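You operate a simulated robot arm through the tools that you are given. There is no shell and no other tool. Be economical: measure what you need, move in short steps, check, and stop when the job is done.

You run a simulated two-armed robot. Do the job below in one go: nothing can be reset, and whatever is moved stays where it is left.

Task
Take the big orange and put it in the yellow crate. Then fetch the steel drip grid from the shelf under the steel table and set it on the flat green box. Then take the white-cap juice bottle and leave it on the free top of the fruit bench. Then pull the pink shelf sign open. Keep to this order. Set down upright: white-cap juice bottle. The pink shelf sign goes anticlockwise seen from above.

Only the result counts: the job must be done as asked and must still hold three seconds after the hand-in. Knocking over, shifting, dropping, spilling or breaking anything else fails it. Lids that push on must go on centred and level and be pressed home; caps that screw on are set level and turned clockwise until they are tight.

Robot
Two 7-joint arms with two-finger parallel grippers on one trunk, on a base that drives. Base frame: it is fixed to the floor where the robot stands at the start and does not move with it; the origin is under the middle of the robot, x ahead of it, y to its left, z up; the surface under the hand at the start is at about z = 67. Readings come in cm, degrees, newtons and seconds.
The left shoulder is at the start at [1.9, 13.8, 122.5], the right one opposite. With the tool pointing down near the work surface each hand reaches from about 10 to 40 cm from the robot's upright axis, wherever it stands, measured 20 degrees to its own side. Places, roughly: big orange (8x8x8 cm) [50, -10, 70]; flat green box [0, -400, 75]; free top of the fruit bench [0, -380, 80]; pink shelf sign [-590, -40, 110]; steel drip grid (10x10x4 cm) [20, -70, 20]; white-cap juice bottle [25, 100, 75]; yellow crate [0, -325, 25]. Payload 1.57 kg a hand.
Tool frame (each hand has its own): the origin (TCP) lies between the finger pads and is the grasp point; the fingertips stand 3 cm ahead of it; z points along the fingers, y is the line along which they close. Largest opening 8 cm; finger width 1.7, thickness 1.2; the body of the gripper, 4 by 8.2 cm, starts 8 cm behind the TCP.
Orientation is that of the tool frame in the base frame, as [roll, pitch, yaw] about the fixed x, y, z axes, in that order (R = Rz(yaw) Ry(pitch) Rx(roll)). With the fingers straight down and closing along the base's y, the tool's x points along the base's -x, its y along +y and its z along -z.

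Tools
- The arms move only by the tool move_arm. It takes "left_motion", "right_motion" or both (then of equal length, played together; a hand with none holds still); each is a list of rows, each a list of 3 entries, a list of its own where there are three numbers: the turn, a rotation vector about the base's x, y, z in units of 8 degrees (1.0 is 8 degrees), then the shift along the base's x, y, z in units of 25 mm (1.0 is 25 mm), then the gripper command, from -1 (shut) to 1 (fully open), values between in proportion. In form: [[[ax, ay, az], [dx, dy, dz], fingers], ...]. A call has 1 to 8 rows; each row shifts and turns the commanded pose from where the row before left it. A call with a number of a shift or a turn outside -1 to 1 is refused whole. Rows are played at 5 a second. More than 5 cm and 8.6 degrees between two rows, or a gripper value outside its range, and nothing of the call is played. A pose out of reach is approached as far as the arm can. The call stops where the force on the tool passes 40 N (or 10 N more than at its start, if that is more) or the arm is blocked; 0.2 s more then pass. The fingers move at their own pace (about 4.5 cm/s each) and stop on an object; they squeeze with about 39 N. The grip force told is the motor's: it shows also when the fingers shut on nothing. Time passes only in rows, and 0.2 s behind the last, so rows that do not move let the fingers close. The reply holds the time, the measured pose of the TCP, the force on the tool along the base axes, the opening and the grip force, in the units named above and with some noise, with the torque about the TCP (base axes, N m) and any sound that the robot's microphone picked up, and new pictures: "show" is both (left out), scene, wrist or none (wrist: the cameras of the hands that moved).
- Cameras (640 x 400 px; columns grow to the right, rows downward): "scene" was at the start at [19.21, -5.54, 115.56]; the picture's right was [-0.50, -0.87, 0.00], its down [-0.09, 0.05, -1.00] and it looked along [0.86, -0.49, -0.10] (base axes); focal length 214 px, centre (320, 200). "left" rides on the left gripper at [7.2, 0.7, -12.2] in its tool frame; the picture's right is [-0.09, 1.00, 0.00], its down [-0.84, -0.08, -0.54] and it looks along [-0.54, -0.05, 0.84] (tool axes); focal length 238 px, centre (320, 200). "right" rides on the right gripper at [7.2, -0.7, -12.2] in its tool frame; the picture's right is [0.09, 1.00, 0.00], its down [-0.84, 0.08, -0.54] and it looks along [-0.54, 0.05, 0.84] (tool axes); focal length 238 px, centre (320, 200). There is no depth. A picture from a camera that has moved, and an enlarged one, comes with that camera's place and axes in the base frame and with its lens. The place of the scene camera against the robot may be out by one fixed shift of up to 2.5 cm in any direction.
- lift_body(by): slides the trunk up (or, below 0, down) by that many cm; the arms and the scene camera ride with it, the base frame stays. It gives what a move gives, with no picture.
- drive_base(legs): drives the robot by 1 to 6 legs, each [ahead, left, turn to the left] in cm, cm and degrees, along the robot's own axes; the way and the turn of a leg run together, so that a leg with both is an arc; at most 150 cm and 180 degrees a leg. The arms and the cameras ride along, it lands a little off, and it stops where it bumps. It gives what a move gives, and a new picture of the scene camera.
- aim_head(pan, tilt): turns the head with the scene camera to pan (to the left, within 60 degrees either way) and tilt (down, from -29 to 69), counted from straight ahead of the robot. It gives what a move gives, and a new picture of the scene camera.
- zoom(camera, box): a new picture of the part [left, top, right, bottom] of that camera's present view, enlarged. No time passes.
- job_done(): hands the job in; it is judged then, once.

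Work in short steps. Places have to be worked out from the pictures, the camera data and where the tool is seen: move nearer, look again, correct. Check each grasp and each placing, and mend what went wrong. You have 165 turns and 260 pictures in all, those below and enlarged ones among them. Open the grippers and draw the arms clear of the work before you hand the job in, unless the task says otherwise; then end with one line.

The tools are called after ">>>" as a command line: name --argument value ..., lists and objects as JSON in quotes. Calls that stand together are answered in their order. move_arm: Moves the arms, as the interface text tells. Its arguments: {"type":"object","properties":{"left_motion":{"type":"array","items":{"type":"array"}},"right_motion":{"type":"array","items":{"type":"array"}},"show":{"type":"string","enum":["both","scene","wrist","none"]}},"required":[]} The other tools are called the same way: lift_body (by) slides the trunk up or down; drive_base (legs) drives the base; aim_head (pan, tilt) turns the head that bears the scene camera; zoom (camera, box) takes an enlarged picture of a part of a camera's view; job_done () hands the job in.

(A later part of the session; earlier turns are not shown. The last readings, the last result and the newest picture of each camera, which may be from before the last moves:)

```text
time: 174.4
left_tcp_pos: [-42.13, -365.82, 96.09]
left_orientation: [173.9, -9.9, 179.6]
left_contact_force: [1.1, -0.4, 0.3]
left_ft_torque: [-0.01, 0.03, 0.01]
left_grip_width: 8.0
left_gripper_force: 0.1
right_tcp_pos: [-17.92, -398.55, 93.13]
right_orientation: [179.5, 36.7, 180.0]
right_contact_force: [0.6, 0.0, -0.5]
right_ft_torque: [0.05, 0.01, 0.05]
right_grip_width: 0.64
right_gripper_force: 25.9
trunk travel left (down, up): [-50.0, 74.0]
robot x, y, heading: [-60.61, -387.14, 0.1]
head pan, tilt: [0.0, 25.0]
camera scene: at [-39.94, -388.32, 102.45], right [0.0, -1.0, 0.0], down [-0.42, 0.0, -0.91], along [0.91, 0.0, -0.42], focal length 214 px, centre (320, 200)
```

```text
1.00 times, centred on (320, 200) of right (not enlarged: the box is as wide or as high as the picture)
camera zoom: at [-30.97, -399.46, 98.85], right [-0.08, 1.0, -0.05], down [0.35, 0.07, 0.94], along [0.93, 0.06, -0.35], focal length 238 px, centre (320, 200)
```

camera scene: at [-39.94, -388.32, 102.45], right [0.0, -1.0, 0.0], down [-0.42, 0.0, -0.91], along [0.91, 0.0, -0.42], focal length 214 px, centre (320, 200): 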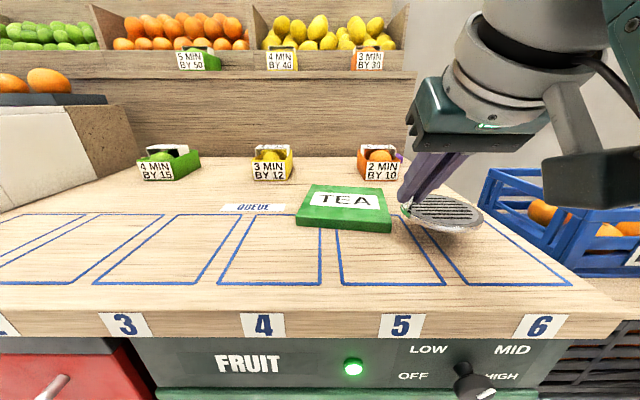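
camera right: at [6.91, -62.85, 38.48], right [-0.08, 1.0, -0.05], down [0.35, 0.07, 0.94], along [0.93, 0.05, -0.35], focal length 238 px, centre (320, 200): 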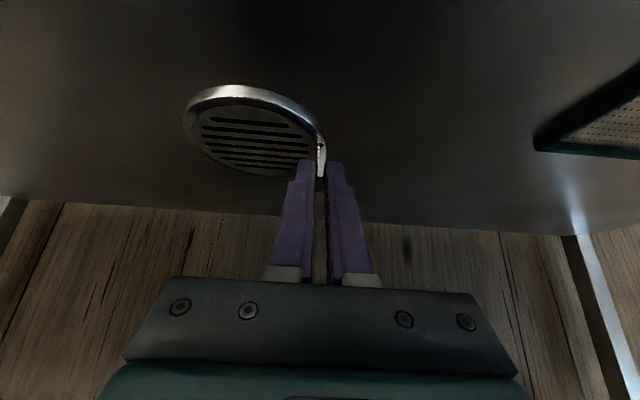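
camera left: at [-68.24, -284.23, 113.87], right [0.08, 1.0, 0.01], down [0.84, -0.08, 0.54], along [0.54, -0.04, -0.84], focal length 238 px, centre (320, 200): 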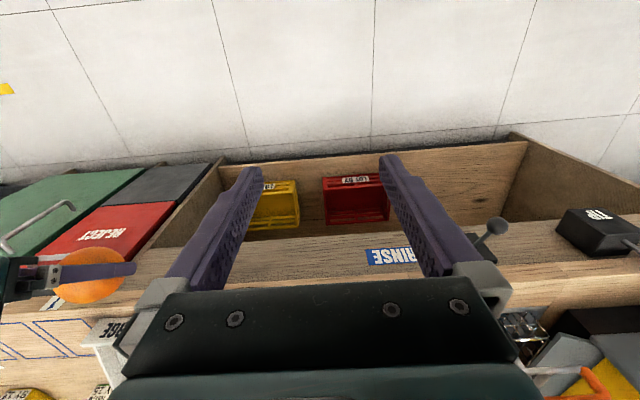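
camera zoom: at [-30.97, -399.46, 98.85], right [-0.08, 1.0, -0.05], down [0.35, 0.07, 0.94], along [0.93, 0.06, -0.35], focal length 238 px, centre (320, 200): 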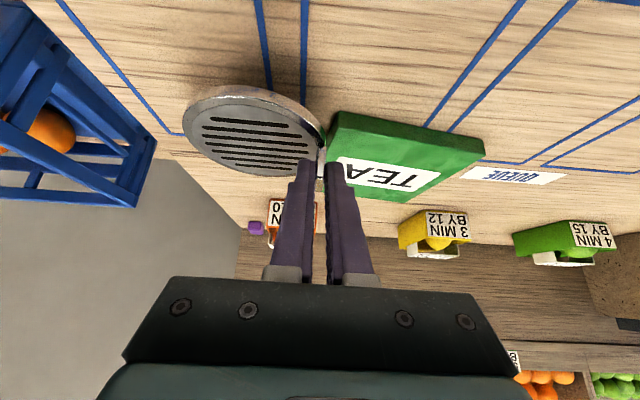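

>>> zoom --camera "right" --box '[300, 90, 500, 215]'

>>> zoom --camera "scene" --box '[270, 160, 490, 297]'

```text
3.20 times, centred on (400, 152) of right
camera zoom: at [-30.97, -399.46, 98.85], right [-0.08, 1.0, -0.05], down [0.35, 0.07, 0.94], along [0.93, 0.06, -0.35], focal length 763 px, centre (64, 352)
```

zoom: 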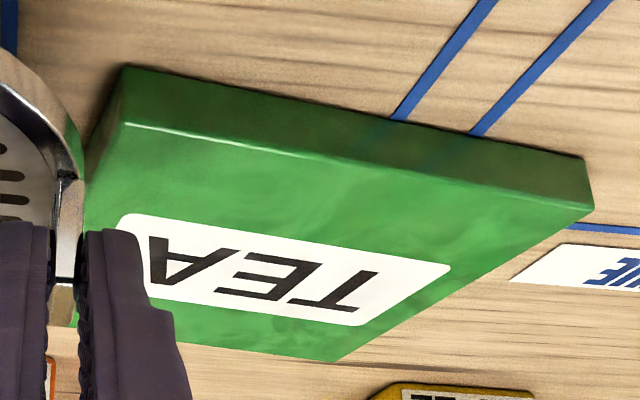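

```text
2.91 times, centred on (380, 228) of scene
camera zoom: at [-39.94, -388.32, 102.45], right [0.0, -1.0, 0.0], down [-0.42, 0.0, -0.91], along [0.91, 0.0, -0.42], focal length 624 px, centre (146, 117)
```

zoom: 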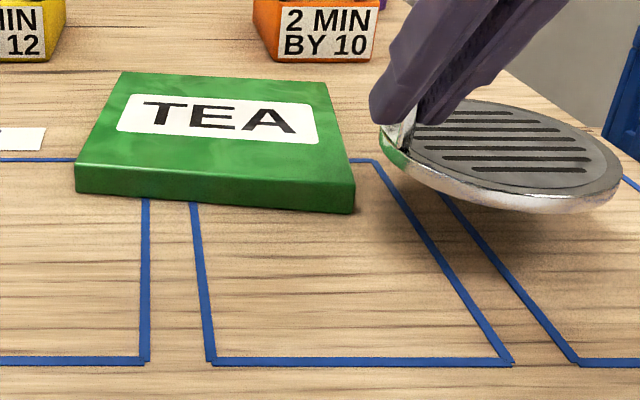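

Triangulating with both cameras: box top is at z≈88, spanning about x -16..-4, y -398..-386, centre [-10.2, -392]. I raise the grid 3.5 cm and strafe left 11 cm so it comes over the box.

>>> move_arm --right_motion '[[[0, 0, 0], [0, 0, 0.7], -1], [[0, 0, 0], [0, 0, 0.7], -1], [[0, 0, 0], [0, 0, 0], -1]]' --show "none"

>>> drive_base --legs '[[2, 11, 0]]'

>>> zoom --camera "right" --box '[160, 40, 480, 240]'

```text
time: 175.2
left_tcp_pos: [-42.06, -365.84, 96.12]
left_orientation: [174.0, -10.0, 179.5]
left_contact_force: [-0.5, 0.7, 1.1]
left_ft_torque: [0.0, 0.0, 0.01]
left_grip_width: 8.01
left_gripper_force: 0.0
right_tcp_pos: [-17.88, -398.54, 96.79]
right_orientation: [179.5, 36.6, 179.9]
right_contact_force: [-0.3, 0.1, -1.4]
right_ft_torque: [0.06, 0.0, 0.03]
right_grip_width: 0.63
right_gripper_force: 26.3
trunk travel left (down, up): [-50.0, 74.0]
robot x, y, heading: [-60.87, -386.99, 0.2]
head pan, tilt: [0.0, 25.0]
```

```text
time: 176.4
left_tcp_pos: [-40.13, -354.84, 96.09]
left_orientation: [173.9, -9.9, 179.5]
left_contact_force: [-0.5, -0.2, 0.1]
left_ft_torque: [-0.08, 0.0, 0.0]
left_grip_width: 7.98
left_gripper_force: 0.0
right_tcp_pos: [-16.02, -387.57, 96.78]
right_orientation: [179.4, 36.6, 180.0]
right_contact_force: [0.5, -0.2, -1.0]
right_ft_torque: [0.03, 0.03, -0.01]
right_grip_width: 0.64
right_gripper_force: 26.2
trunk travel left (down, up): [-50.0, 74.0]
robot x, y, heading: [-58.53, -376.42, 0.3]
head pan, tilt: [0.0, 25.0]
camera scene: at [-37.98, -377.34, 102.45], right [0.0, -1.0, 0.0], down [-0.42, 0.0, -0.91], along [0.91, 0.0, -0.42], focal length 214 px, centre (320, 200)
```

scene: 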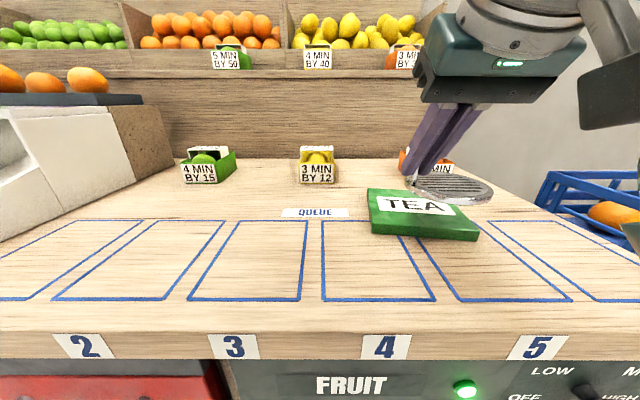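

```text
2.00 times, centred on (320, 140) of right
camera zoom: at [-29.02, -388.44, 102.39], right [-0.08, 1.0, -0.05], down [0.35, 0.07, 0.94], along [0.93, 0.06, -0.35], focal length 477 px, centre (320, 320)
```

zoom: 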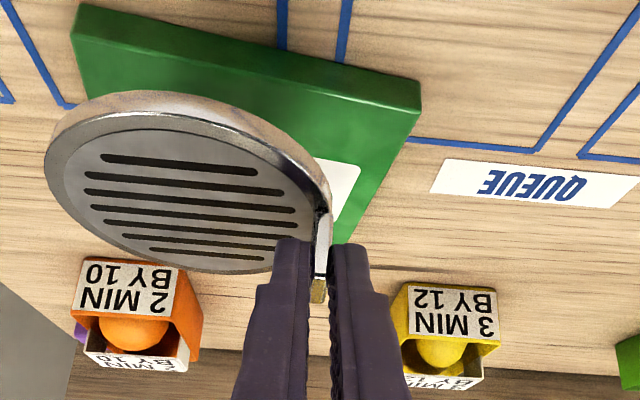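

I move forward 5.1 cm and 0.7 cm left to be over the box centre, then check.

>>> move_arm --right_motion '[[[0, 0, 0], [0.7, 0.14, 0], -1], [[0, 0, 0], [0.7, 0.14, 0], -1], [[0, 0, 0], [0.64, 0, -0.6], -1], [[0, 0, 0], [0, 0, -0.4], -1], [[0, 0, 0], [0, 0, 0], -1]]' --show "both"

>>> zoom --camera "scene" --box '[340, 140, 540, 265]'

```text
time: 177.6
left_tcp_pos: [-40.08, -354.8, 96.11]
left_orientation: [173.8, -10.0, 179.5]
left_contact_force: [0.9, -1.1, -0.4]
left_ft_torque: [-0.04, 0.04, -0.01]
left_grip_width: 8.02
left_gripper_force: 0.0
right_tcp_pos: [-10.95, -386.94, 94.15]
right_orientation: [179.6, 36.8, 180.0]
right_contact_force: [0.0, 0.6, -1.1]
right_ft_torque: [0.03, 0.04, 0.03]
right_grip_width: 0.62
right_gripper_force: 25.8
trunk travel left (down, up): [-50.0, 74.0]
robot x, y, heading: [-58.61, -376.49, 0.2]
head pan, tilt: [0.0, 25.0]
camera scene: at [-37.98, -377.37, 102.45], right [0.0, -1.0, 0.0], down [-0.42, 0.0, -0.91], along [0.91, 0.0, -0.42], focal length 214 px, centre (320, 200)
camera right: at [-23.82, -387.84, 99.77], right [-0.08, 1.0, -0.05], down [0.35, 0.07, 0.94], along [0.93, 0.06, -0.35], focal length 238 px, centre (320, 200)
```

scene: 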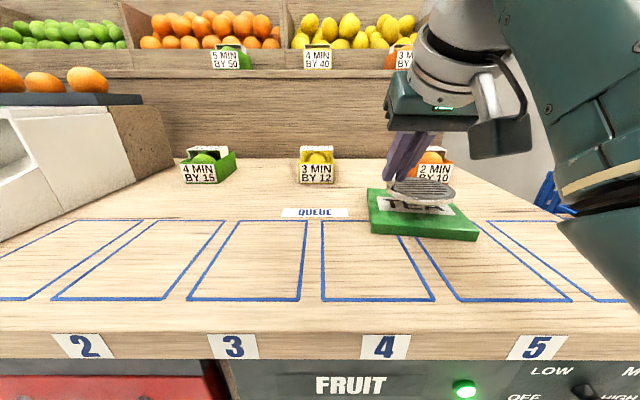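
right: 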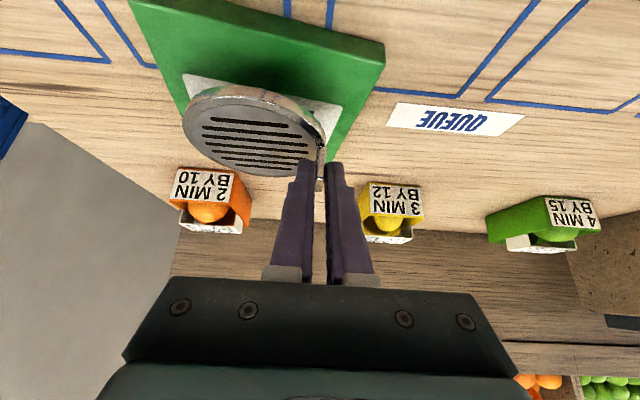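

```text
3.20 times, centred on (440, 202) of scene
camera zoom: at [-37.98, -377.37, 102.45], right [0.0, -1.0, 0.0], down [-0.42, 0.0, -0.91], along [0.91, 0.0, -0.42], focal length 686 px, centre (-64, 192)
```

zoom: 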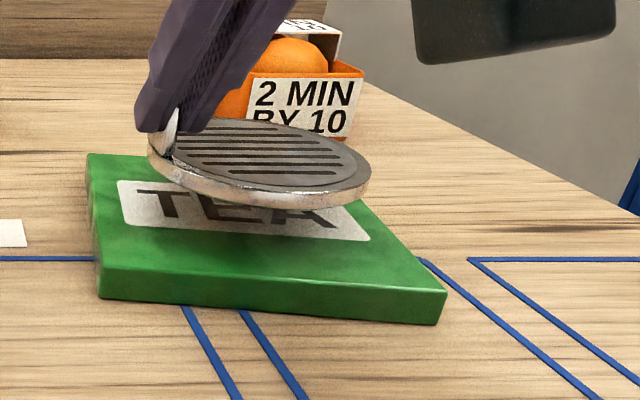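

The grid is above the box, slightly toward the back; I nudge it 0.5 cm nearer and lower 1.2 cm, watching the force.

>>> move_arm --right_motion '[[[0, 0, 0], [-0.2, 0.05, -0.1], -1], [[0, 0, 0], [0, 0, -0.2], -1], [[0, 0, 0], [0, 0, -0.18], -1], [[0, 0, 0], [0, 0, 0], -1]]' --show "none"

>>> zoom --camera "scene" --box '[340, 140, 540, 265]'

```text
time: 178.6
left_tcp_pos: [-40.12, -354.96, 96.0]
left_orientation: [174.0, -10.0, 179.5]
left_contact_force: [0.0, -0.1, -0.1]
left_ft_torque: [0.02, -0.01, -0.01]
left_grip_width: 8.0
left_gripper_force: 0.1
right_tcp_pos: [-11.38, -386.97, 93.02]
right_orientation: [179.6, 36.7, 180.0]
right_contact_force: [-0.2, 0.1, -1.3]
right_ft_torque: [0.06, 0.03, 0.04]
right_grip_width: 0.64
right_gripper_force: 26.4
trunk travel left (down, up): [-50.0, 74.0]
robot x, y, heading: [-58.7, -376.46, 0.2]
head pan, tilt: [0.0, 25.0]
```

```text
3.20 times, centred on (440, 202) of scene
camera zoom: at [-37.98, -377.37, 102.44], right [0.0, -1.0, 0.0], down [-0.42, 0.0, -0.91], along [0.91, 0.0, -0.42], focal length 686 px, centre (-64, 192)
```

zoom: 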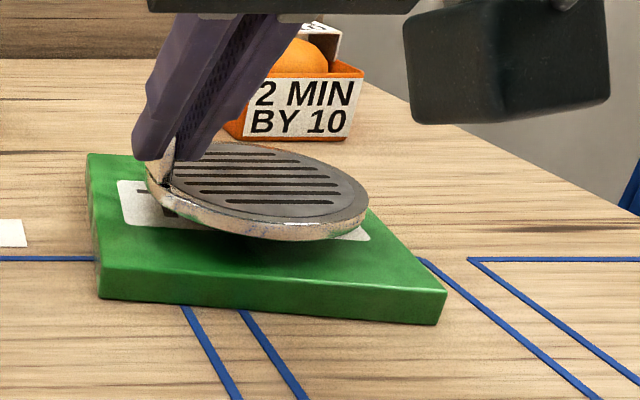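

Still a small gap. I shift 0.6 cm left for better centring and go down in small steps.

>>> move_arm --right_motion '[[[0, 0, 0], [0, 0.26, 0], -1], [[0, 0, 0], [0, 0, -0.12], -1], [[0, 0, 0], [0, 0, -0.12], -1], [[0, 0, 0], [0, 0, 0], -1]]' --show "none"

>>> zoom --camera "scene" --box '[340, 140, 540, 265]'

```text
time: 179.6
left_tcp_pos: [-40.28, -354.89, 96.1]
left_orientation: [173.9, -10.0, 179.5]
left_contact_force: [-0.3, -0.9, -0.1]
left_ft_torque: [-0.01, -0.02, 0.01]
left_grip_width: 8.02
left_gripper_force: 0.1
right_tcp_pos: [-11.35, -386.2, 92.36]
right_orientation: [179.4, 36.7, -179.9]
right_contact_force: [-0.3, -0.2, -1.0]
right_ft_torque: [0.05, -0.01, 0.0]
right_grip_width: 0.62
right_gripper_force: 26.4
trunk travel left (down, up): [-50.0, 74.0]
robot x, y, heading: [-59.03, -376.55, 0.2]
head pan, tilt: [0.0, 25.0]
```

```text
3.20 times, centred on (440, 202) of scene
camera zoom: at [-37.98, -377.37, 102.44], right [0.0, -1.0, 0.0], down [-0.42, 0.0, -0.91], along [0.91, 0.0, -0.42], focal length 686 px, centre (-64, 192)
```

zoom: 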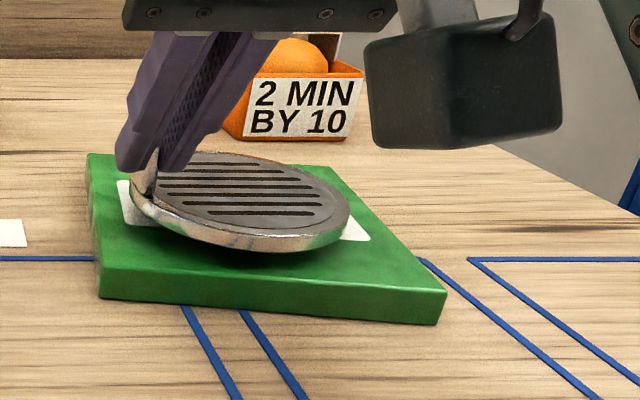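

>>> move_arm --right_motion '[[[0, 0, 0], [0, 0, -0.1], -1], [[0, 0, 0], [0, 0, -0.08], -1], [[0, 0, 0], [0, 0, 0], -1]]' --show "none"

>>> zoom --camera "scene" --box '[360, 170, 480, 245]'

```text
time: 180.4
left_tcp_pos: [-40.05, -354.74, 96.07]
left_orientation: [174.0, -10.0, 179.7]
left_contact_force: [-0.5, -0.5, 0.5]
left_ft_torque: [0.0, -0.02, -0.03]
left_grip_width: 8.02
left_gripper_force: 0.1
right_tcp_pos: [-11.37, -386.18, 92.0]
right_orientation: [179.5, 36.7, -179.9]
right_contact_force: [-0.1, 0.0, -2.0]
right_ft_torque: [0.02, 0.01, 0.01]
right_grip_width: 0.64
right_gripper_force: 26.5
trunk travel left (down, up): [-50.0, 74.0]
robot x, y, heading: [-58.67, -376.49, 0.1]
head pan, tilt: [0.0, 25.0]
```

```text
5.33 times, centred on (420, 208) of scene
camera zoom: at [-37.99, -377.37, 102.44], right [0.0, -1.0, 0.0], down [-0.42, 0.0, -0.91], along [0.91, 0.0, -0.42], focal length 1144 px, centre (-213, 160)
```

zoom: 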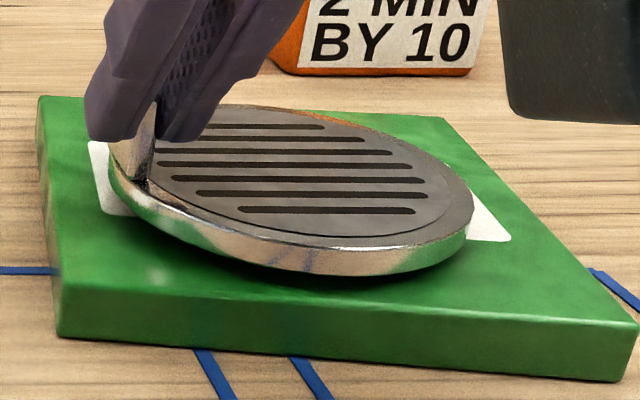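

>>> move_arm --right_motion '[[[0, 0, 0], [0, 0, -0.08], -1], [[0, 0, 0], [0, 0, -0.06], -1], [[0, 0, 0], [0, 0, 0], -1]]' --show "none"

>>> zoom --camera "scene" --box '[360, 170, 480, 245]'

```text
time: 181.2
left_tcp_pos: [-40.15, -354.88, 96.17]
left_orientation: [173.9, -10.1, 179.5]
left_contact_force: [0.3, -0.2, 1.0]
left_ft_torque: [0.01, 0.02, 0.04]
left_grip_width: 8.01
left_gripper_force: 0.1
right_tcp_pos: [-11.49, -386.18, 91.68]
right_orientation: [179.5, 36.7, 179.9]
right_contact_force: [-0.1, -0.6, -1.4]
right_ft_torque: [0.01, 0.02, 0.01]
right_grip_width: 0.65
right_gripper_force: 26.1
trunk travel left (down, up): [-50.0, 74.0]
robot x, y, heading: [-58.67, -376.19, 0.2]
head pan, tilt: [0.0, 25.0]
```

```text
5.33 times, centred on (420, 208) of scene
camera zoom: at [-37.98, -377.37, 102.45], right [0.0, -1.0, 0.0], down [-0.42, 0.0, -0.91], along [0.91, 0.0, -0.42], focal length 1144 px, centre (-213, 160)
```

zoom: 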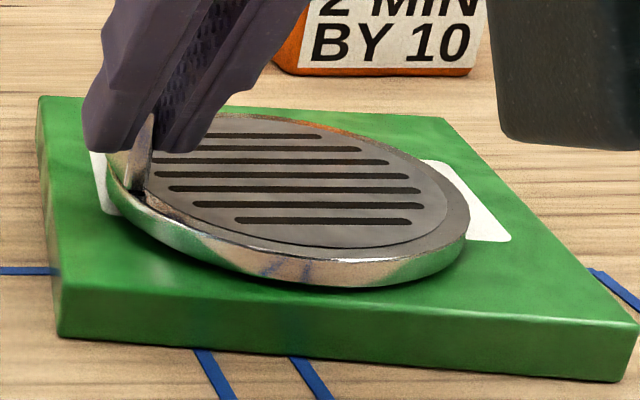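

>>> move_arm --right_motion '[[[0, 0, 0], [0, 0, -0.08], -1], [[0, 0, 0], [0, 0, 0], -1], [[0, 0, 0], [0, 0, 0], -1]]' --show "none"

>>> zoom --camera "scene" --box '[360, 170, 480, 245]'

```text
time: 182.0
left_tcp_pos: [-40.07, -354.83, 96.18]
left_orientation: [173.9, -10.0, 179.5]
left_contact_force: [0.2, 1.2, 0.7]
left_ft_torque: [0.0, 0.02, 0.0]
left_grip_width: 8.0
left_gripper_force: 0.1
right_tcp_pos: [-11.4, -386.11, 91.49]
right_orientation: [179.5, 36.9, 179.9]
right_contact_force: [-4.5, 0.7, 13.4]
right_ft_torque: [-0.07, 0.15, -0.01]
right_grip_width: 0.63
right_gripper_force: 26.4
trunk travel left (down, up): [-50.0, 74.0]
robot x, y, heading: [-58.43, -376.39, 0.4]
head pan, tilt: [0.0, 25.0]
```

```text
5.33 times, centred on (420, 208) of scene
camera zoom: at [-37.96, -377.38, 102.47], right [0.0, -1.0, 0.0], down [-0.42, 0.0, -0.91], along [0.91, 0.0, -0.42], focal length 1144 px, centre (-213, 160)
```

zoom: 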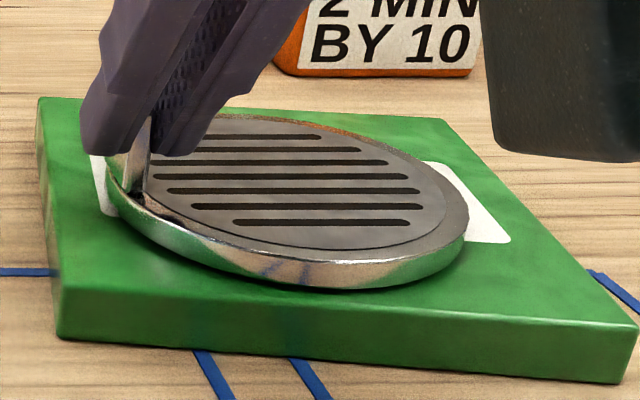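

Contact at 13 N — the grid sits on the box. I relieve the force by 1 mm, open slowly, and withdraw up along the tool.

>>> move_arm --right_motion '[[[0, 0, 0], [0, 0, 0.05], -1], [[0, 0, 0], [0, 0, 0], -0.6], [[0, 0, 0], [0, 0, 0], -0.4], [[0, 0, 0], [0, 0, 0], -0.4], [[0, 0, 0], [0, 0, 0.5], -0.4], [[0, 0, 0], [0, 0, 1], -0.4], [[0, 0, 0], [-0.5, 0, 1], -0.4], [[0, 0, 0], [-1, 0, 0.5], -0.4]]' --show "both"

>>> zoom --camera "scene" --box '[340, 140, 540, 265]'

```text
time: 183.8
left_tcp_pos: [-40.16, -354.85, 96.03]
left_orientation: [174.0, -10.0, 179.6]
left_contact_force: [-0.4, -0.4, -0.2]
left_ft_torque: [-0.01, 0.0, 0.02]
left_grip_width: 8.0
left_gripper_force: 0.0
right_tcp_pos: [-14.94, -386.58, 99.02]
right_orientation: [-179.7, 36.8, -179.9]
right_contact_force: [-0.4, -0.1, -0.2]
right_ft_torque: [0.0, 0.05, -0.02]
right_grip_width: 2.35
right_gripper_force: 0.0
trunk travel left (down, up): [-50.0, 74.0]
robot x, y, heading: [-58.39, -376.42, 0.4]
head pan, tilt: [0.0, 25.0]
camera scene: at [-38.0, -377.34, 102.44], right [0.0, -1.0, 0.0], down [-0.42, 0.0, -0.91], along [0.91, 0.0, -0.42], focal length 214 px, centre (320, 200)
camera right: at [-28.05, -387.29, 104.62], right [-0.07, 1.0, -0.06], down [0.35, 0.08, 0.93], along [0.94, 0.05, -0.35], focal length 238 px, centre (320, 200)
```

scene: 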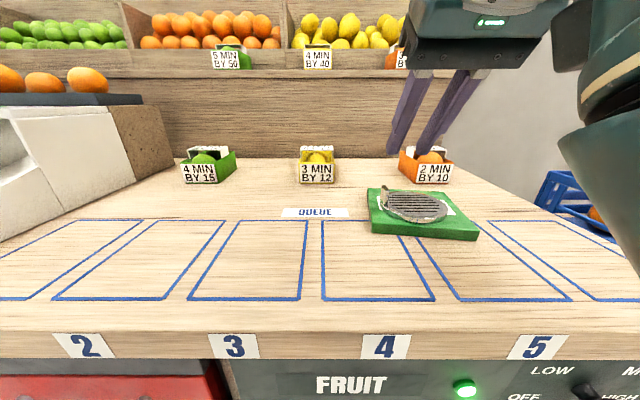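
right: 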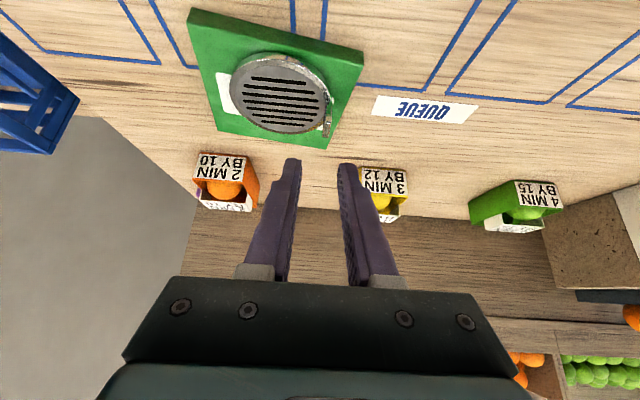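

```text
3.20 times, centred on (440, 202) of scene
camera zoom: at [-38.0, -377.34, 102.44], right [0.0, -1.0, 0.0], down [-0.42, 0.0, -0.91], along [0.91, 0.0, -0.42], focal length 686 px, centre (-64, 192)
```

zoom: 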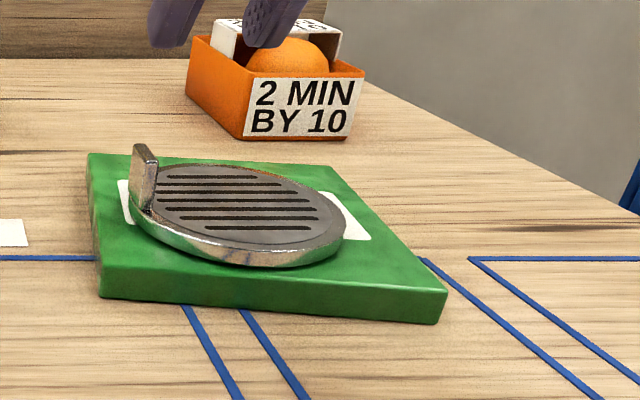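

The grid lies flat on the box. Next the bottle: I back off and strafe left to the wooden table at y≈100.

>>> drive_base --legs '[[-35, 0, 0], [0, 149, 0], [0, 149, 0], [0, 145, 0]]'

```text
time: 206.9
left_tcp_pos: [-66.16, 88.67, 96.16]
left_orientation: [173.9, -9.9, 176.8]
left_contact_force: [0.1, -0.2, -0.6]
left_ft_torque: [0.02, 0.01, -0.01]
left_grip_width: 7.99
left_gripper_force: 0.1
right_tcp_pos: [-42.48, 55.87, 99.12]
right_orientation: [-179.8, 36.6, 177.3]
right_contact_force: [0.0, 0.9, 0.4]
right_ft_torque: [-0.01, -0.01, -0.01]
right_grip_width: 2.37
right_gripper_force: 0.0
trunk travel left (down, up): [-50.0, 74.0]
robot x, y, heading: [-85.27, 67.86, -2.2]
head pan, tilt: [0.0, 25.0]
camera scene: at [-64.96, 66.14, 102.45], right [-0.04, -1.0, 0.0], down [-0.42, 0.02, -0.91], along [0.91, -0.04, -0.42], focal length 214 px, centre (320, 200)
```

scene: 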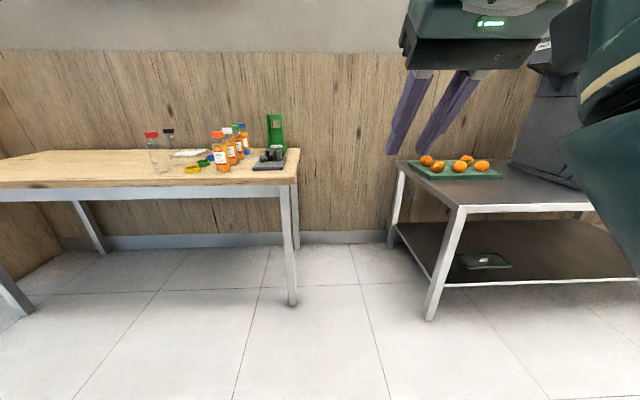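

>>> drive_base --legs '[[15, 28, 2.2]]'

>>> zoom --camera "scene" --box '[220, 80, 420, 205]'

```text
time: 209.0
left_tcp_pos: [-51.3, 116.06, 96.06]
left_orientation: [174.0, -10.0, 179.0]
left_contact_force: [-0.1, 0.3, -0.4]
left_ft_torque: [-0.03, 0.01, -0.02]
left_grip_width: 8.01
left_gripper_force: 0.1
right_tcp_pos: [-26.32, 83.96, 99.0]
right_orientation: [-179.6, 36.7, 179.3]
right_contact_force: [-0.4, -0.3, -0.8]
right_ft_torque: [-0.02, -0.01, 0.01]
right_grip_width: 2.39
right_gripper_force: 0.1
trunk travel left (down, up): [-50.0, 74.0]
robot x, y, heading: [-69.72, 94.76, -0.5]
head pan, tilt: [0.0, 25.0]
camera scene: at [-49.22, 93.57, 102.45], right [-0.01, -1.0, 0.0], down [-0.42, 0.0, -0.91], along [0.91, 0.0, -0.42], focal length 214 px, centre (320, 200)
```

scene: 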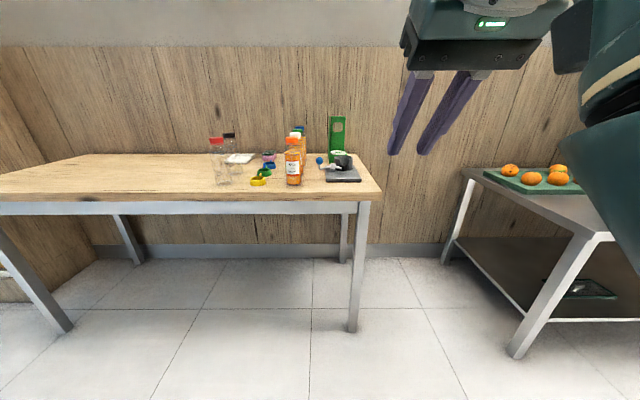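

```text
3.20 times, centred on (320, 142) of scene
camera zoom: at [-49.22, 93.57, 102.45], right [-0.01, -1.0, 0.0], down [-0.42, 0.0, -0.91], along [0.91, 0.0, -0.42], focal length 686 px, centre (320, 384)
```

zoom: 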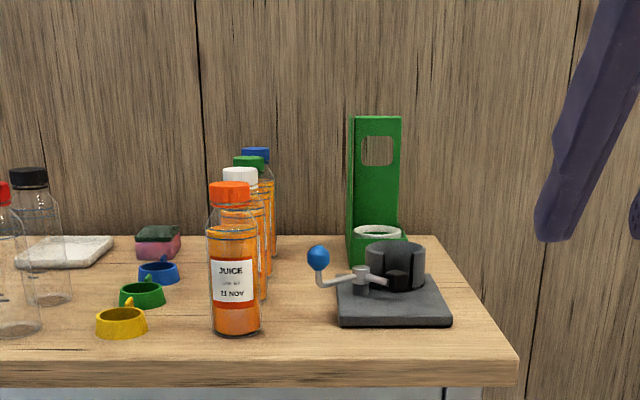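

Four bottles stand in a row going away from me: orange, white, green, blue caps. I set the right hand vertical, closer to the body, raise the trunk 10 cm, then approach to look from above.

>>> move_arm --right_motion '[[[0, 0.92, 0], [-0.7, 0, 0], 1], [[0, 0.92, 0], [-0.7, 0, 0], 1], [[0, 0.92, 0], [-0.7, 0, 0], 1], [[0, 0.92, 0], [-0.7, 0, 0], 1], [[0, 0.92, 0], [-0.4, 0, 0], 1]]' --show "none"

>>> lift_body --by 10

>>> drive_base --legs '[[42, 17, 0.4]]'

>>> zoom --camera "right" --box '[0, 0, 640, 400]'

```text
time: 210.2
left_tcp_pos: [-51.14, 116.08, 96.08]
left_orientation: [173.9, -10.0, 179.0]
left_contact_force: [0.3, 0.1, 0.6]
left_ft_torque: [-0.01, -0.01, -0.01]
left_grip_width: 7.98
left_gripper_force: 0.0
right_tcp_pos: [-25.24, 84.03, 92.95]
right_orientation: [-179.3, -0.1, 179.5]
right_contact_force: [0.8, 0.0, -0.7]
right_ft_torque: [-0.03, 0.0, 0.03]
right_grip_width: 7.99
right_gripper_force: 0.1
right hand out of reach, approached as far as the arm can: row 1, 2, 3, 4, 5
trunk travel left (down, up): [-50.0, 74.0]
robot x, y, heading: [-69.99, 94.69, -0.2]
head pan, tilt: [0.0, 25.0]
```

```text
time: 211.5
left_tcp_pos: [-51.38, 116.16, 106.0]
left_orientation: [173.9, -10.0, 179.0]
left_contact_force: [0.8, 1.3, 0.2]
left_ft_torque: [-0.03, 0.0, 0.0]
left_grip_width: 8.0
left_gripper_force: 0.1
right_tcp_pos: [-25.41, 84.06, 102.83]
right_orientation: [-179.3, -0.1, 179.6]
right_contact_force: [-0.1, 0.7, -0.1]
right_ft_torque: [0.01, 0.0, 0.02]
right_grip_width: 8.0
right_gripper_force: 0.2
trunk travel left (down, up): [-60.0, 64.0]
robot x, y, heading: [-69.47, 94.82, -0.3]
head pan, tilt: [0.0, 25.0]
```

```text
time: 214.2
left_tcp_pos: [-9.58, 132.91, 106.0]
left_orientation: [173.9, -10.0, 179.2]
left_contact_force: [0.5, -0.4, -0.2]
left_ft_torque: [-0.02, 0.01, 0.01]
left_grip_width: 8.01
left_gripper_force: 0.0
right_tcp_pos: [16.36, 101.03, 102.85]
right_orientation: [-179.2, 0.0, 179.8]
right_contact_force: [0.4, -0.2, -0.1]
right_ft_torque: [-0.02, 0.01, 0.0]
right_grip_width: 8.0
right_gripper_force: 0.1
trunk travel left (down, up): [-60.0, 64.0]
robot x, y, heading: [-28.15, 111.53, -0.0]
head pan, tilt: [0.0, 25.0]
camera scene: at [-7.59, 110.48, 112.52], right [0.01, -1.0, 0.0], down [-0.42, 0.0, -0.91], along [0.91, 0.01, -0.42], focal length 214 px, centre (320, 200)
```

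scene: 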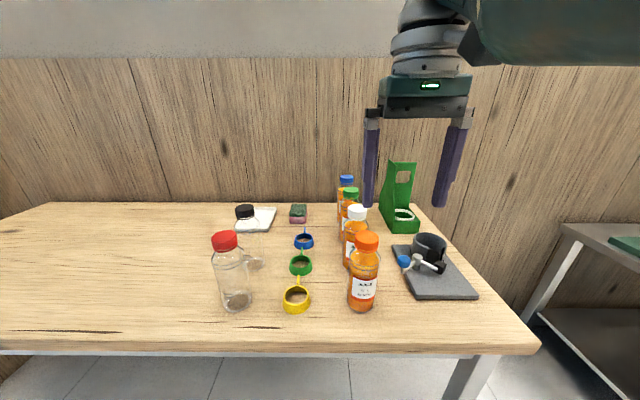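

```text
1.00 times, centred on (320, 200) of right (not enlarged: the box is as wide or as high as the picture)
camera zoom: at [9.17, 100.43, 115.21], right [-0.09, 1.0, -0.01], down [0.84, 0.08, 0.54], along [0.54, 0.04, -0.84], focal length 238 px, centre (320, 200)
```

zoom: 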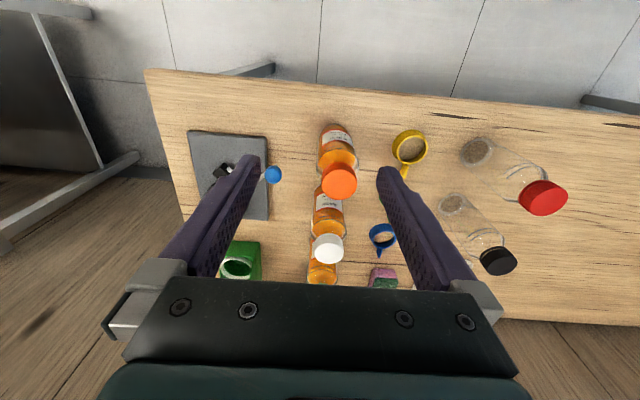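

The white cap is at about [32.5, 103.3], cap top ≈91.5. The arm is near its stretch limit again, so I first test pulling it back toward the body.

>>> move_arm --right_motion '[[[0, 0, 0], [-0.4, 0, 0.2], 1], [[0, 0, 0], [-0.6, 0, 0], 1], [[0, 0, 0], [-0.6, 0, 0], 1], [[0, 0, 0], [-0.6, 0, 0], 1]]' --show "none"

```text
time: 215.2
left_tcp_pos: [-9.72, 132.95, 106.16]
left_orientation: [173.9, -10.0, 179.2]
left_contact_force: [0.3, -0.2, -0.3]
left_ft_torque: [0.01, 0.02, 0.0]
left_grip_width: 8.01
left_gripper_force: 0.1
right_tcp_pos: [15.99, 100.97, 102.06]
right_orientation: [-179.2, -0.1, 179.7]
right_contact_force: [-0.7, 0.2, -0.8]
right_ft_torque: [0.01, -0.01, 0.0]
right_grip_width: 7.97
right_gripper_force: 0.1
right hand out of reach, approached as far as the arm can: row 1, 2, 3, 4
trunk travel left (down, up): [-60.0, 64.0]
robot x, y, heading: [-28.0, 111.57, -0.0]
head pan, tilt: [0.0, 25.0]
```

Stuck at the dead centre again; I use the same recovery: stretch slightly out, then curl upward (elbow dropping), in free air.

>>> move_arm --right_motion '[[[0, 0, 0], [0.6, 0, 0.1], 1], [[0, 0, 0], [0.3, 0, 0.6], 1], [[0, 0, 0], [0, 0, 0.9], 1], [[0, 0, 0], [0, 0, 0.9], 1], [[0, 0, 0], [-0.3, 0, 0.9], 1], [[0, 0, 0], [-0.6, 0, 0.8], 1], [[0, 0, 0], [-0.8, 0, 0.4], 1], [[0, 0, 0], [-0.8, 0, 0], 1]]' --show "scene"

```text
time: 217.2
left_tcp_pos: [-9.82, 132.95, 106.08]
left_orientation: [173.8, -10.0, 179.2]
left_contact_force: [0.7, 0.5, 0.0]
left_ft_torque: [0.02, -0.03, -0.01]
left_grip_width: 8.0
left_gripper_force: 0.1
right_tcp_pos: [15.5, 103.03, 110.96]
right_orientation: [-178.6, -4.3, -178.2]
right_contact_force: [-0.1, -0.5, 0.8]
right_ft_torque: [-0.01, -0.01, 0.02]
right_grip_width: 8.01
right_gripper_force: 0.1
right hand out of reach, approached as far as the arm can: row 6, 7, 8
trunk travel left (down, up): [-60.0, 64.0]
robot x, y, heading: [-28.31, 111.7, 0.0]
head pan, tilt: [0.0, 25.0]
stopped in row 8 (right hand): the arm was blocked; the commanded pose is now the measured one
camera scene: at [-7.61, 110.4, 112.45], right [0.0, -1.0, 0.0], down [-0.42, 0.0, -0.91], along [0.91, 0.0, -0.42], focal length 214 px, centre (320, 200)
```

scene: 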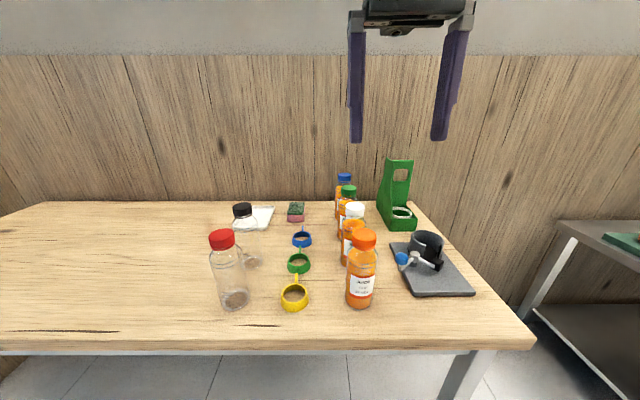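

>>> aim_head --pan -60 --tilt 0

```text
time: 218.5
left_tcp_pos: [-9.65, 132.94, 106.06]
left_orientation: [174.0, -9.9, 179.2]
left_contact_force: [-0.6, 0.2, 0.4]
left_ft_torque: [0.01, 0.03, 0.03]
left_grip_width: 8.0
left_gripper_force: 0.0
right_tcp_pos: [15.51, 102.87, 111.1]
right_orientation: [-178.7, -4.3, -178.4]
right_contact_force: [1.2, 0.5, -1.2]
right_ft_torque: [-0.03, 0.02, -0.01]
right_grip_width: 8.0
right_gripper_force: 0.0
trunk travel left (down, up): [-60.0, 64.0]
robot x, y, heading: [-28.34, 111.47, -0.1]
head pan, tilt: [-60.0, 0.0]
camera scene: at [-12.33, 102.61, 116.48], right [-0.87, -0.5, 0.0], down [0.0, 0.0, -1.0], along [0.5, -0.87, 0.0], focal length 214 px, centre (320, 200)
```

scene: 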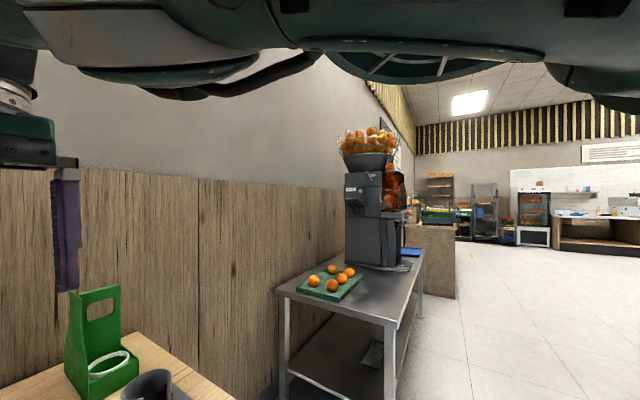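

The elbow's hinge axis is now vertical, so it folds sideways (hand toward the left). I turn the head away, stretch out, lower again, and swing the hand left to fold.

>>> aim_head --pan 25 --tilt 25

>>> move_arm --right_motion '[[[0, 0, 0], [0.8, -0.2, -0.4], 1], [[0, 0, 0], [0.6, -0.2, -0.6], 1], [[0, 0, 0], [0.3, -0.2, -0.6], 1], [[0, 0, 0], [0.5, 0.5, 0], 1], [[0, 0, 0], [0, 0.9, 0], 1], [[0, 0, 0], [-0.2, 0.9, 0], 1], [[0, 0, 0], [-0.4, 0.8, 0], 1], [[0, 0, 0], [-0.8, 0.4, 0], 1]]' --show "scene"

```text
time: 220.1
left_tcp_pos: [-9.64, 132.96, 106.11]
left_orientation: [173.8, -10.0, 179.2]
left_contact_force: [0.4, -0.2, 0.1]
left_ft_torque: [-0.03, 0.01, 0.01]
left_grip_width: 8.0
left_gripper_force: 0.0
right_tcp_pos: [15.54, 103.02, 111.12]
right_orientation: [-178.8, -4.3, -178.3]
right_contact_force: [0.3, -0.4, 0.2]
right_ft_torque: [0.0, 0.0, -0.03]
right_grip_width: 7.99
right_gripper_force: 0.1
trunk travel left (down, up): [-60.0, 64.0]
robot x, y, heading: [-28.16, 111.41, -0.1]
head pan, tilt: [25.0, 25.0]
camera scene: at [-8.46, 114.28, 112.45], right [0.42, -0.91, 0.0], down [-0.38, -0.18, -0.91], along [0.82, 0.38, -0.42], focal length 214 px, centre (320, 200)
```

scene: 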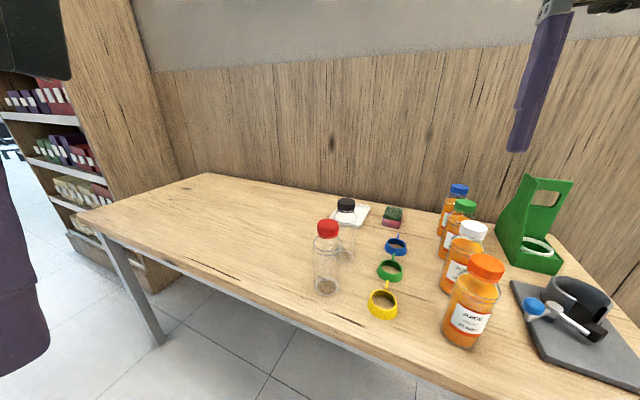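

```text
time: 220.7
left_tcp_pos: [-9.75, 132.92, 106.12]
left_orientation: [173.9, -10.0, 179.2]
left_contact_force: [0.1, -0.1, -0.8]
left_ft_torque: [0.0, 0.01, 0.0]
left_grip_width: 8.0
left_gripper_force: 0.1
right_tcp_pos: [13.31, 108.43, 105.84]
right_orientation: [-177.3, -8.0, -168.7]
right_contact_force: [0.0, 0.0, -0.8]
right_ft_torque: [0.0, -0.01, 0.02]
right_grip_width: 7.96
right_gripper_force: 0.0
right hand out of reach, approached as far as the arm can: row 1, 2
trunk travel left (down, up): [-60.0, 64.0]
robot x, y, heading: [-28.1, 111.49, -0.0]
head pan, tilt: [25.0, 25.0]
stopped in row 2 (right hand): the arm was blocked; the commanded pose is now the measured one
camera scene: at [-8.46, 114.29, 112.45], right [0.42, -0.91, 0.0], down [-0.38, -0.18, -0.91], along [0.82, 0.38, -0.42], focal length 214 px, centre (320, 200)
```

scene: 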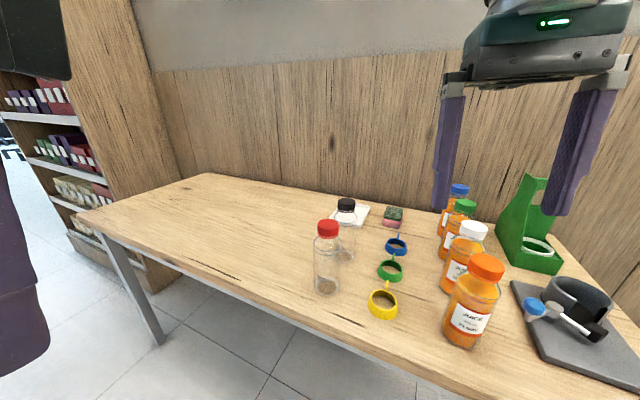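

The arm is knocking on the robot's own head; I back away from the table, turn the head fully left, then recover the arm.

>>> drive_base --legs '[[-45, 0, 0]]'

>>> aim_head --pan 60 --tilt 30

>>> move_arm --right_motion '[[[0, 0, -0.6], [0.4, -0.8, -0.3], 1], [[0, 0, -0.6], [0.2, -0.8, -0.3], 1], [[0, -0.5, 0], [0.2, -0.8, -0.3], 1], [[0, -0.5, 0], [0, -0.8, -0.5], 1], [[0, 0, 0], [0, -0.8, -0.8], 1], [[0, 0, 0], [0, -0.5, -0.8], 1], [[0, 0, 0], [0, 0, -0.8], 1], [[0, 0, 0], [0, 0, -0.8], 1]]' --show "wrist"

```text
time: 223.4
left_tcp_pos: [-54.91, 133.02, 106.19]
left_orientation: [173.9, -10.0, 178.5]
left_contact_force: [-0.6, -0.4, 0.5]
left_ft_torque: [-0.02, -0.02, -0.01]
left_grip_width: 8.02
left_gripper_force: 0.1
right_tcp_pos: [-32.21, 108.44, 105.86]
right_orientation: [-177.5, -8.0, -169.5]
right_contact_force: [-0.2, -1.2, 0.0]
right_ft_torque: [-0.01, 0.0, 0.0]
right_grip_width: 7.97
right_gripper_force: 0.0
trunk travel left (down, up): [-60.0, 64.0]
robot x, y, heading: [-73.63, 112.07, -0.7]
head pan, tilt: [25.0, 25.0]
camera scene: at [-53.89, 114.44, 112.45], right [0.41, -0.91, 0.0], down [-0.39, -0.17, -0.91], along [0.83, 0.37, -0.42], focal length 214 px, centre (320, 200)
```

scene: 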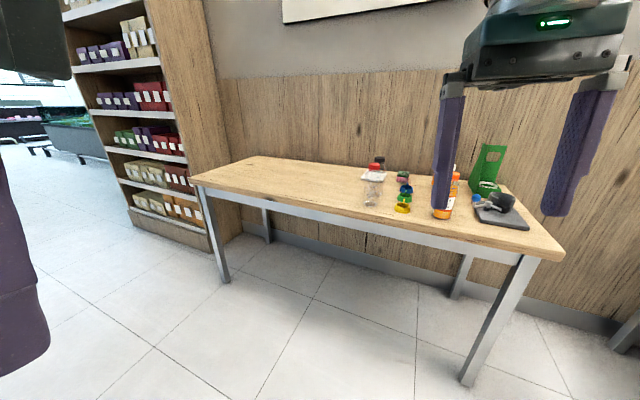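

```text
time: 224.4
left_tcp_pos: [-54.77, 133.03, 106.15]
left_orientation: [173.9, -10.0, 178.4]
left_contact_force: [-0.4, 0.7, 0.1]
left_ft_torque: [-0.01, -0.03, 0.02]
left_grip_width: 7.97
left_gripper_force: 0.1
right_tcp_pos: [-32.21, 108.26, 105.7]
right_orientation: [-177.5, -8.1, -169.5]
right_contact_force: [0.7, 0.3, -0.1]
right_ft_torque: [-0.02, -0.02, 0.02]
right_grip_width: 8.02
right_gripper_force: 0.1
trunk travel left (down, up): [-60.0, 64.0]
robot x, y, heading: [-73.45, 111.78, -0.8]
head pan, tilt: [60.0, 30.0]
camera scene: at [-57.65, 118.43, 111.65], right [0.86, -0.51, 0.0], down [-0.26, -0.43, -0.87], along [0.44, 0.74, -0.5], focal length 214 px, centre (320, 200)
```

scene: 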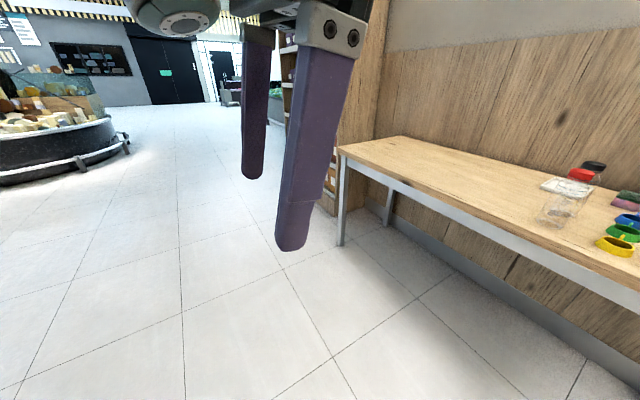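

```text
time: 226.2
left_tcp_pos: [-54.87, 132.98, 105.97]
left_orientation: [173.9, -10.0, 178.5]
left_contact_force: [-0.5, 0.2, -0.4]
left_ft_torque: [-0.05, 0.02, 0.03]
left_grip_width: 8.0
left_gripper_force: 0.1
right_tcp_pos: [-29.38, 97.23, 94.22]
right_orientation: [-177.4, 0.0, -178.9]
right_contact_force: [0.1, -0.6, -0.3]
right_ft_torque: [0.0, -0.02, -0.01]
right_grip_width: 7.97
right_gripper_force: 0.0
right hand out of reach, approached as far as the arm can: row 3, 4
trunk travel left (down, up): [-60.0, 64.0]
robot x, y, heading: [-73.9, 112.09, -1.0]
head pan, tilt: [60.0, 30.0]
camera right: at [-36.64, 96.88, 106.41], right [-0.11, 0.99, -0.05], down [0.83, 0.12, 0.54], along [0.54, 0.02, -0.84], focal length 238 px, centre (320, 200)
```

right: 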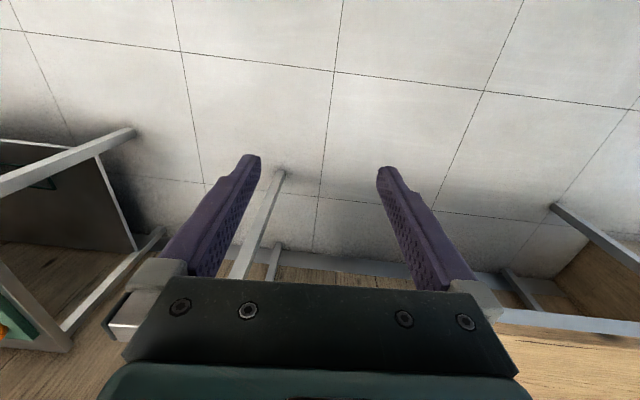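

>>> move_arm --right_motion '[[[0, 0, 0], [-0.5, 0, -0.3], 1], [[0, 0, 0], [-0.5, 0, -0.3], 1], [[0, 0, 0], [-0.5, 0, -0.3], 1], [[0, 0, 0], [-0.5, 0, 0], 1]]' --show "none"

>>> aim_head --pan -55 --tilt 5

```text
time: 227.2
left_tcp_pos: [-54.95, 133.02, 106.1]
left_orientation: [173.8, -10.0, 178.5]
left_contact_force: [-0.1, 0.0, -0.1]
left_ft_torque: [0.0, -0.02, -0.01]
left_grip_width: 8.0
left_gripper_force: 0.2
right_tcp_pos: [-34.47, 97.17, 92.02]
right_orientation: [-177.5, 0.1, -179.0]
right_contact_force: [0.6, -0.1, 0.8]
right_ft_torque: [0.02, -0.01, -0.02]
right_grip_width: 8.01
right_gripper_force: 0.0
trunk travel left (down, up): [-60.0, 64.0]
robot x, y, heading: [-73.66, 112.28, -0.9]
head pan, tilt: [60.0, 30.0]
```

```text
time: 229.2
left_tcp_pos: [-55.01, 133.1, 106.16]
left_orientation: [173.9, -9.9, 178.5]
left_contact_force: [-0.8, 0.2, -0.6]
left_ft_torque: [-0.02, -0.03, 0.0]
left_grip_width: 8.01
left_gripper_force: 0.1
right_tcp_pos: [-34.4, 97.08, 91.96]
right_orientation: [-177.4, 0.0, -179.2]
right_contact_force: [0.4, -0.1, 0.4]
right_ft_torque: [0.02, -0.02, -0.01]
right_grip_width: 8.01
right_gripper_force: 0.0
trunk travel left (down, up): [-60.0, 64.0]
robot x, y, heading: [-73.53, 111.75, -0.6]
head pan, tilt: [-55.0, 5.0]
camera scene: at [-57.13, 103.07, 115.69], right [-0.83, -0.56, 0.0], down [-0.05, 0.07, -1.0], along [0.56, -0.82, -0.09], focal length 214 px, centre (320, 200)
```

scene: 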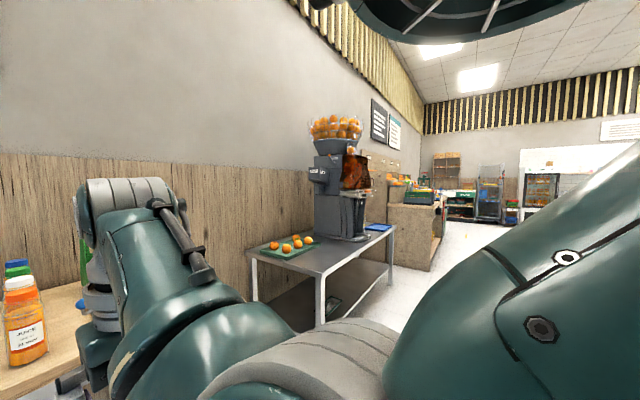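

The arm is free again (elbow down). I level it, retract a little and raise it to clear the caps, staying away from full stretch.

>>> move_arm --right_motion '[[[0.33, 0, -0.1], [-0.5, 0.3, 0.3], 1], [[0, 0, 0], [-0.5, 0.3, 0.7], 1], [[0, 0, 0], [0, 0, 0.8], 1], [[0, 0, 0], [0, 0, 0.8], 1], [[0, 0, 0], [0, 0, 0.8], 1], [[0, 0, 0], [0, 0, 0.8], 1]]' --show "none"

>>> aim_head --pan 10 --tilt 35

```text
time: 230.6
left_tcp_pos: [-54.78, 133.0, 106.02]
left_orientation: [173.9, -10.0, 178.5]
left_contact_force: [-0.9, -0.1, 0.7]
left_ft_torque: [0.03, -0.01, 0.01]
left_grip_width: 7.98
left_gripper_force: 0.1
right_tcp_pos: [-31.48, 97.81, 97.75]
right_orientation: [179.9, -0.1, -179.7]
right_contact_force: [0.4, 0.6, -0.1]
right_ft_torque: [-0.03, -0.01, 0.01]
right_grip_width: 8.01
right_gripper_force: 0.0
right hand out of reach, approached as far as the arm can: row 2, 3, 4, 5, 6
trunk travel left (down, up): [-60.0, 64.0]
robot x, y, heading: [-73.79, 111.76, -0.9]
head pan, tilt: [-55.0, 5.0]
```

```text
time: 231.9
left_tcp_pos: [-54.86, 132.98, 106.01]
left_orientation: [173.9, -10.0, 178.5]
left_contact_force: [0.5, 0.8, 0.3]
left_ft_torque: [0.0, 0.03, -0.01]
left_grip_width: 8.02
left_gripper_force: 0.2
right_tcp_pos: [-31.49, 97.27, 97.75]
right_orientation: [-179.7, 0.1, 179.7]
right_contact_force: [0.0, -0.2, -0.4]
right_ft_torque: [0.0, -0.06, 0.03]
right_grip_width: 7.99
right_gripper_force: 0.1
trunk travel left (down, up): [-60.0, 64.0]
robot x, y, heading: [-73.88, 111.98, -0.9]
head pan, tilt: [10.0, 35.0]
camera scene: at [-55.84, 103.97, 114.94], right [-0.72, -0.69, 0.0], down [-0.12, 0.12, -0.99], along [0.68, -0.71, -0.17], focal length 214 px, centre (320, 200)
```

scene: 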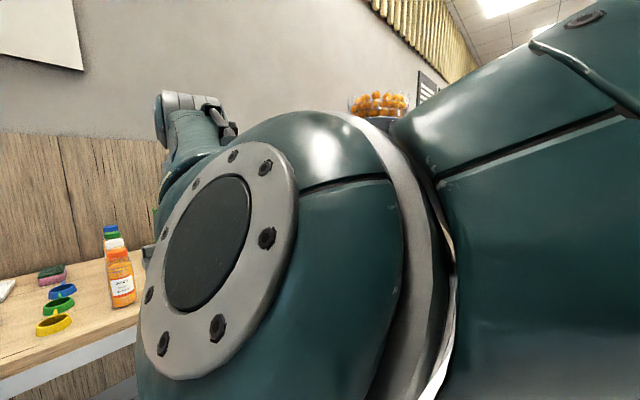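

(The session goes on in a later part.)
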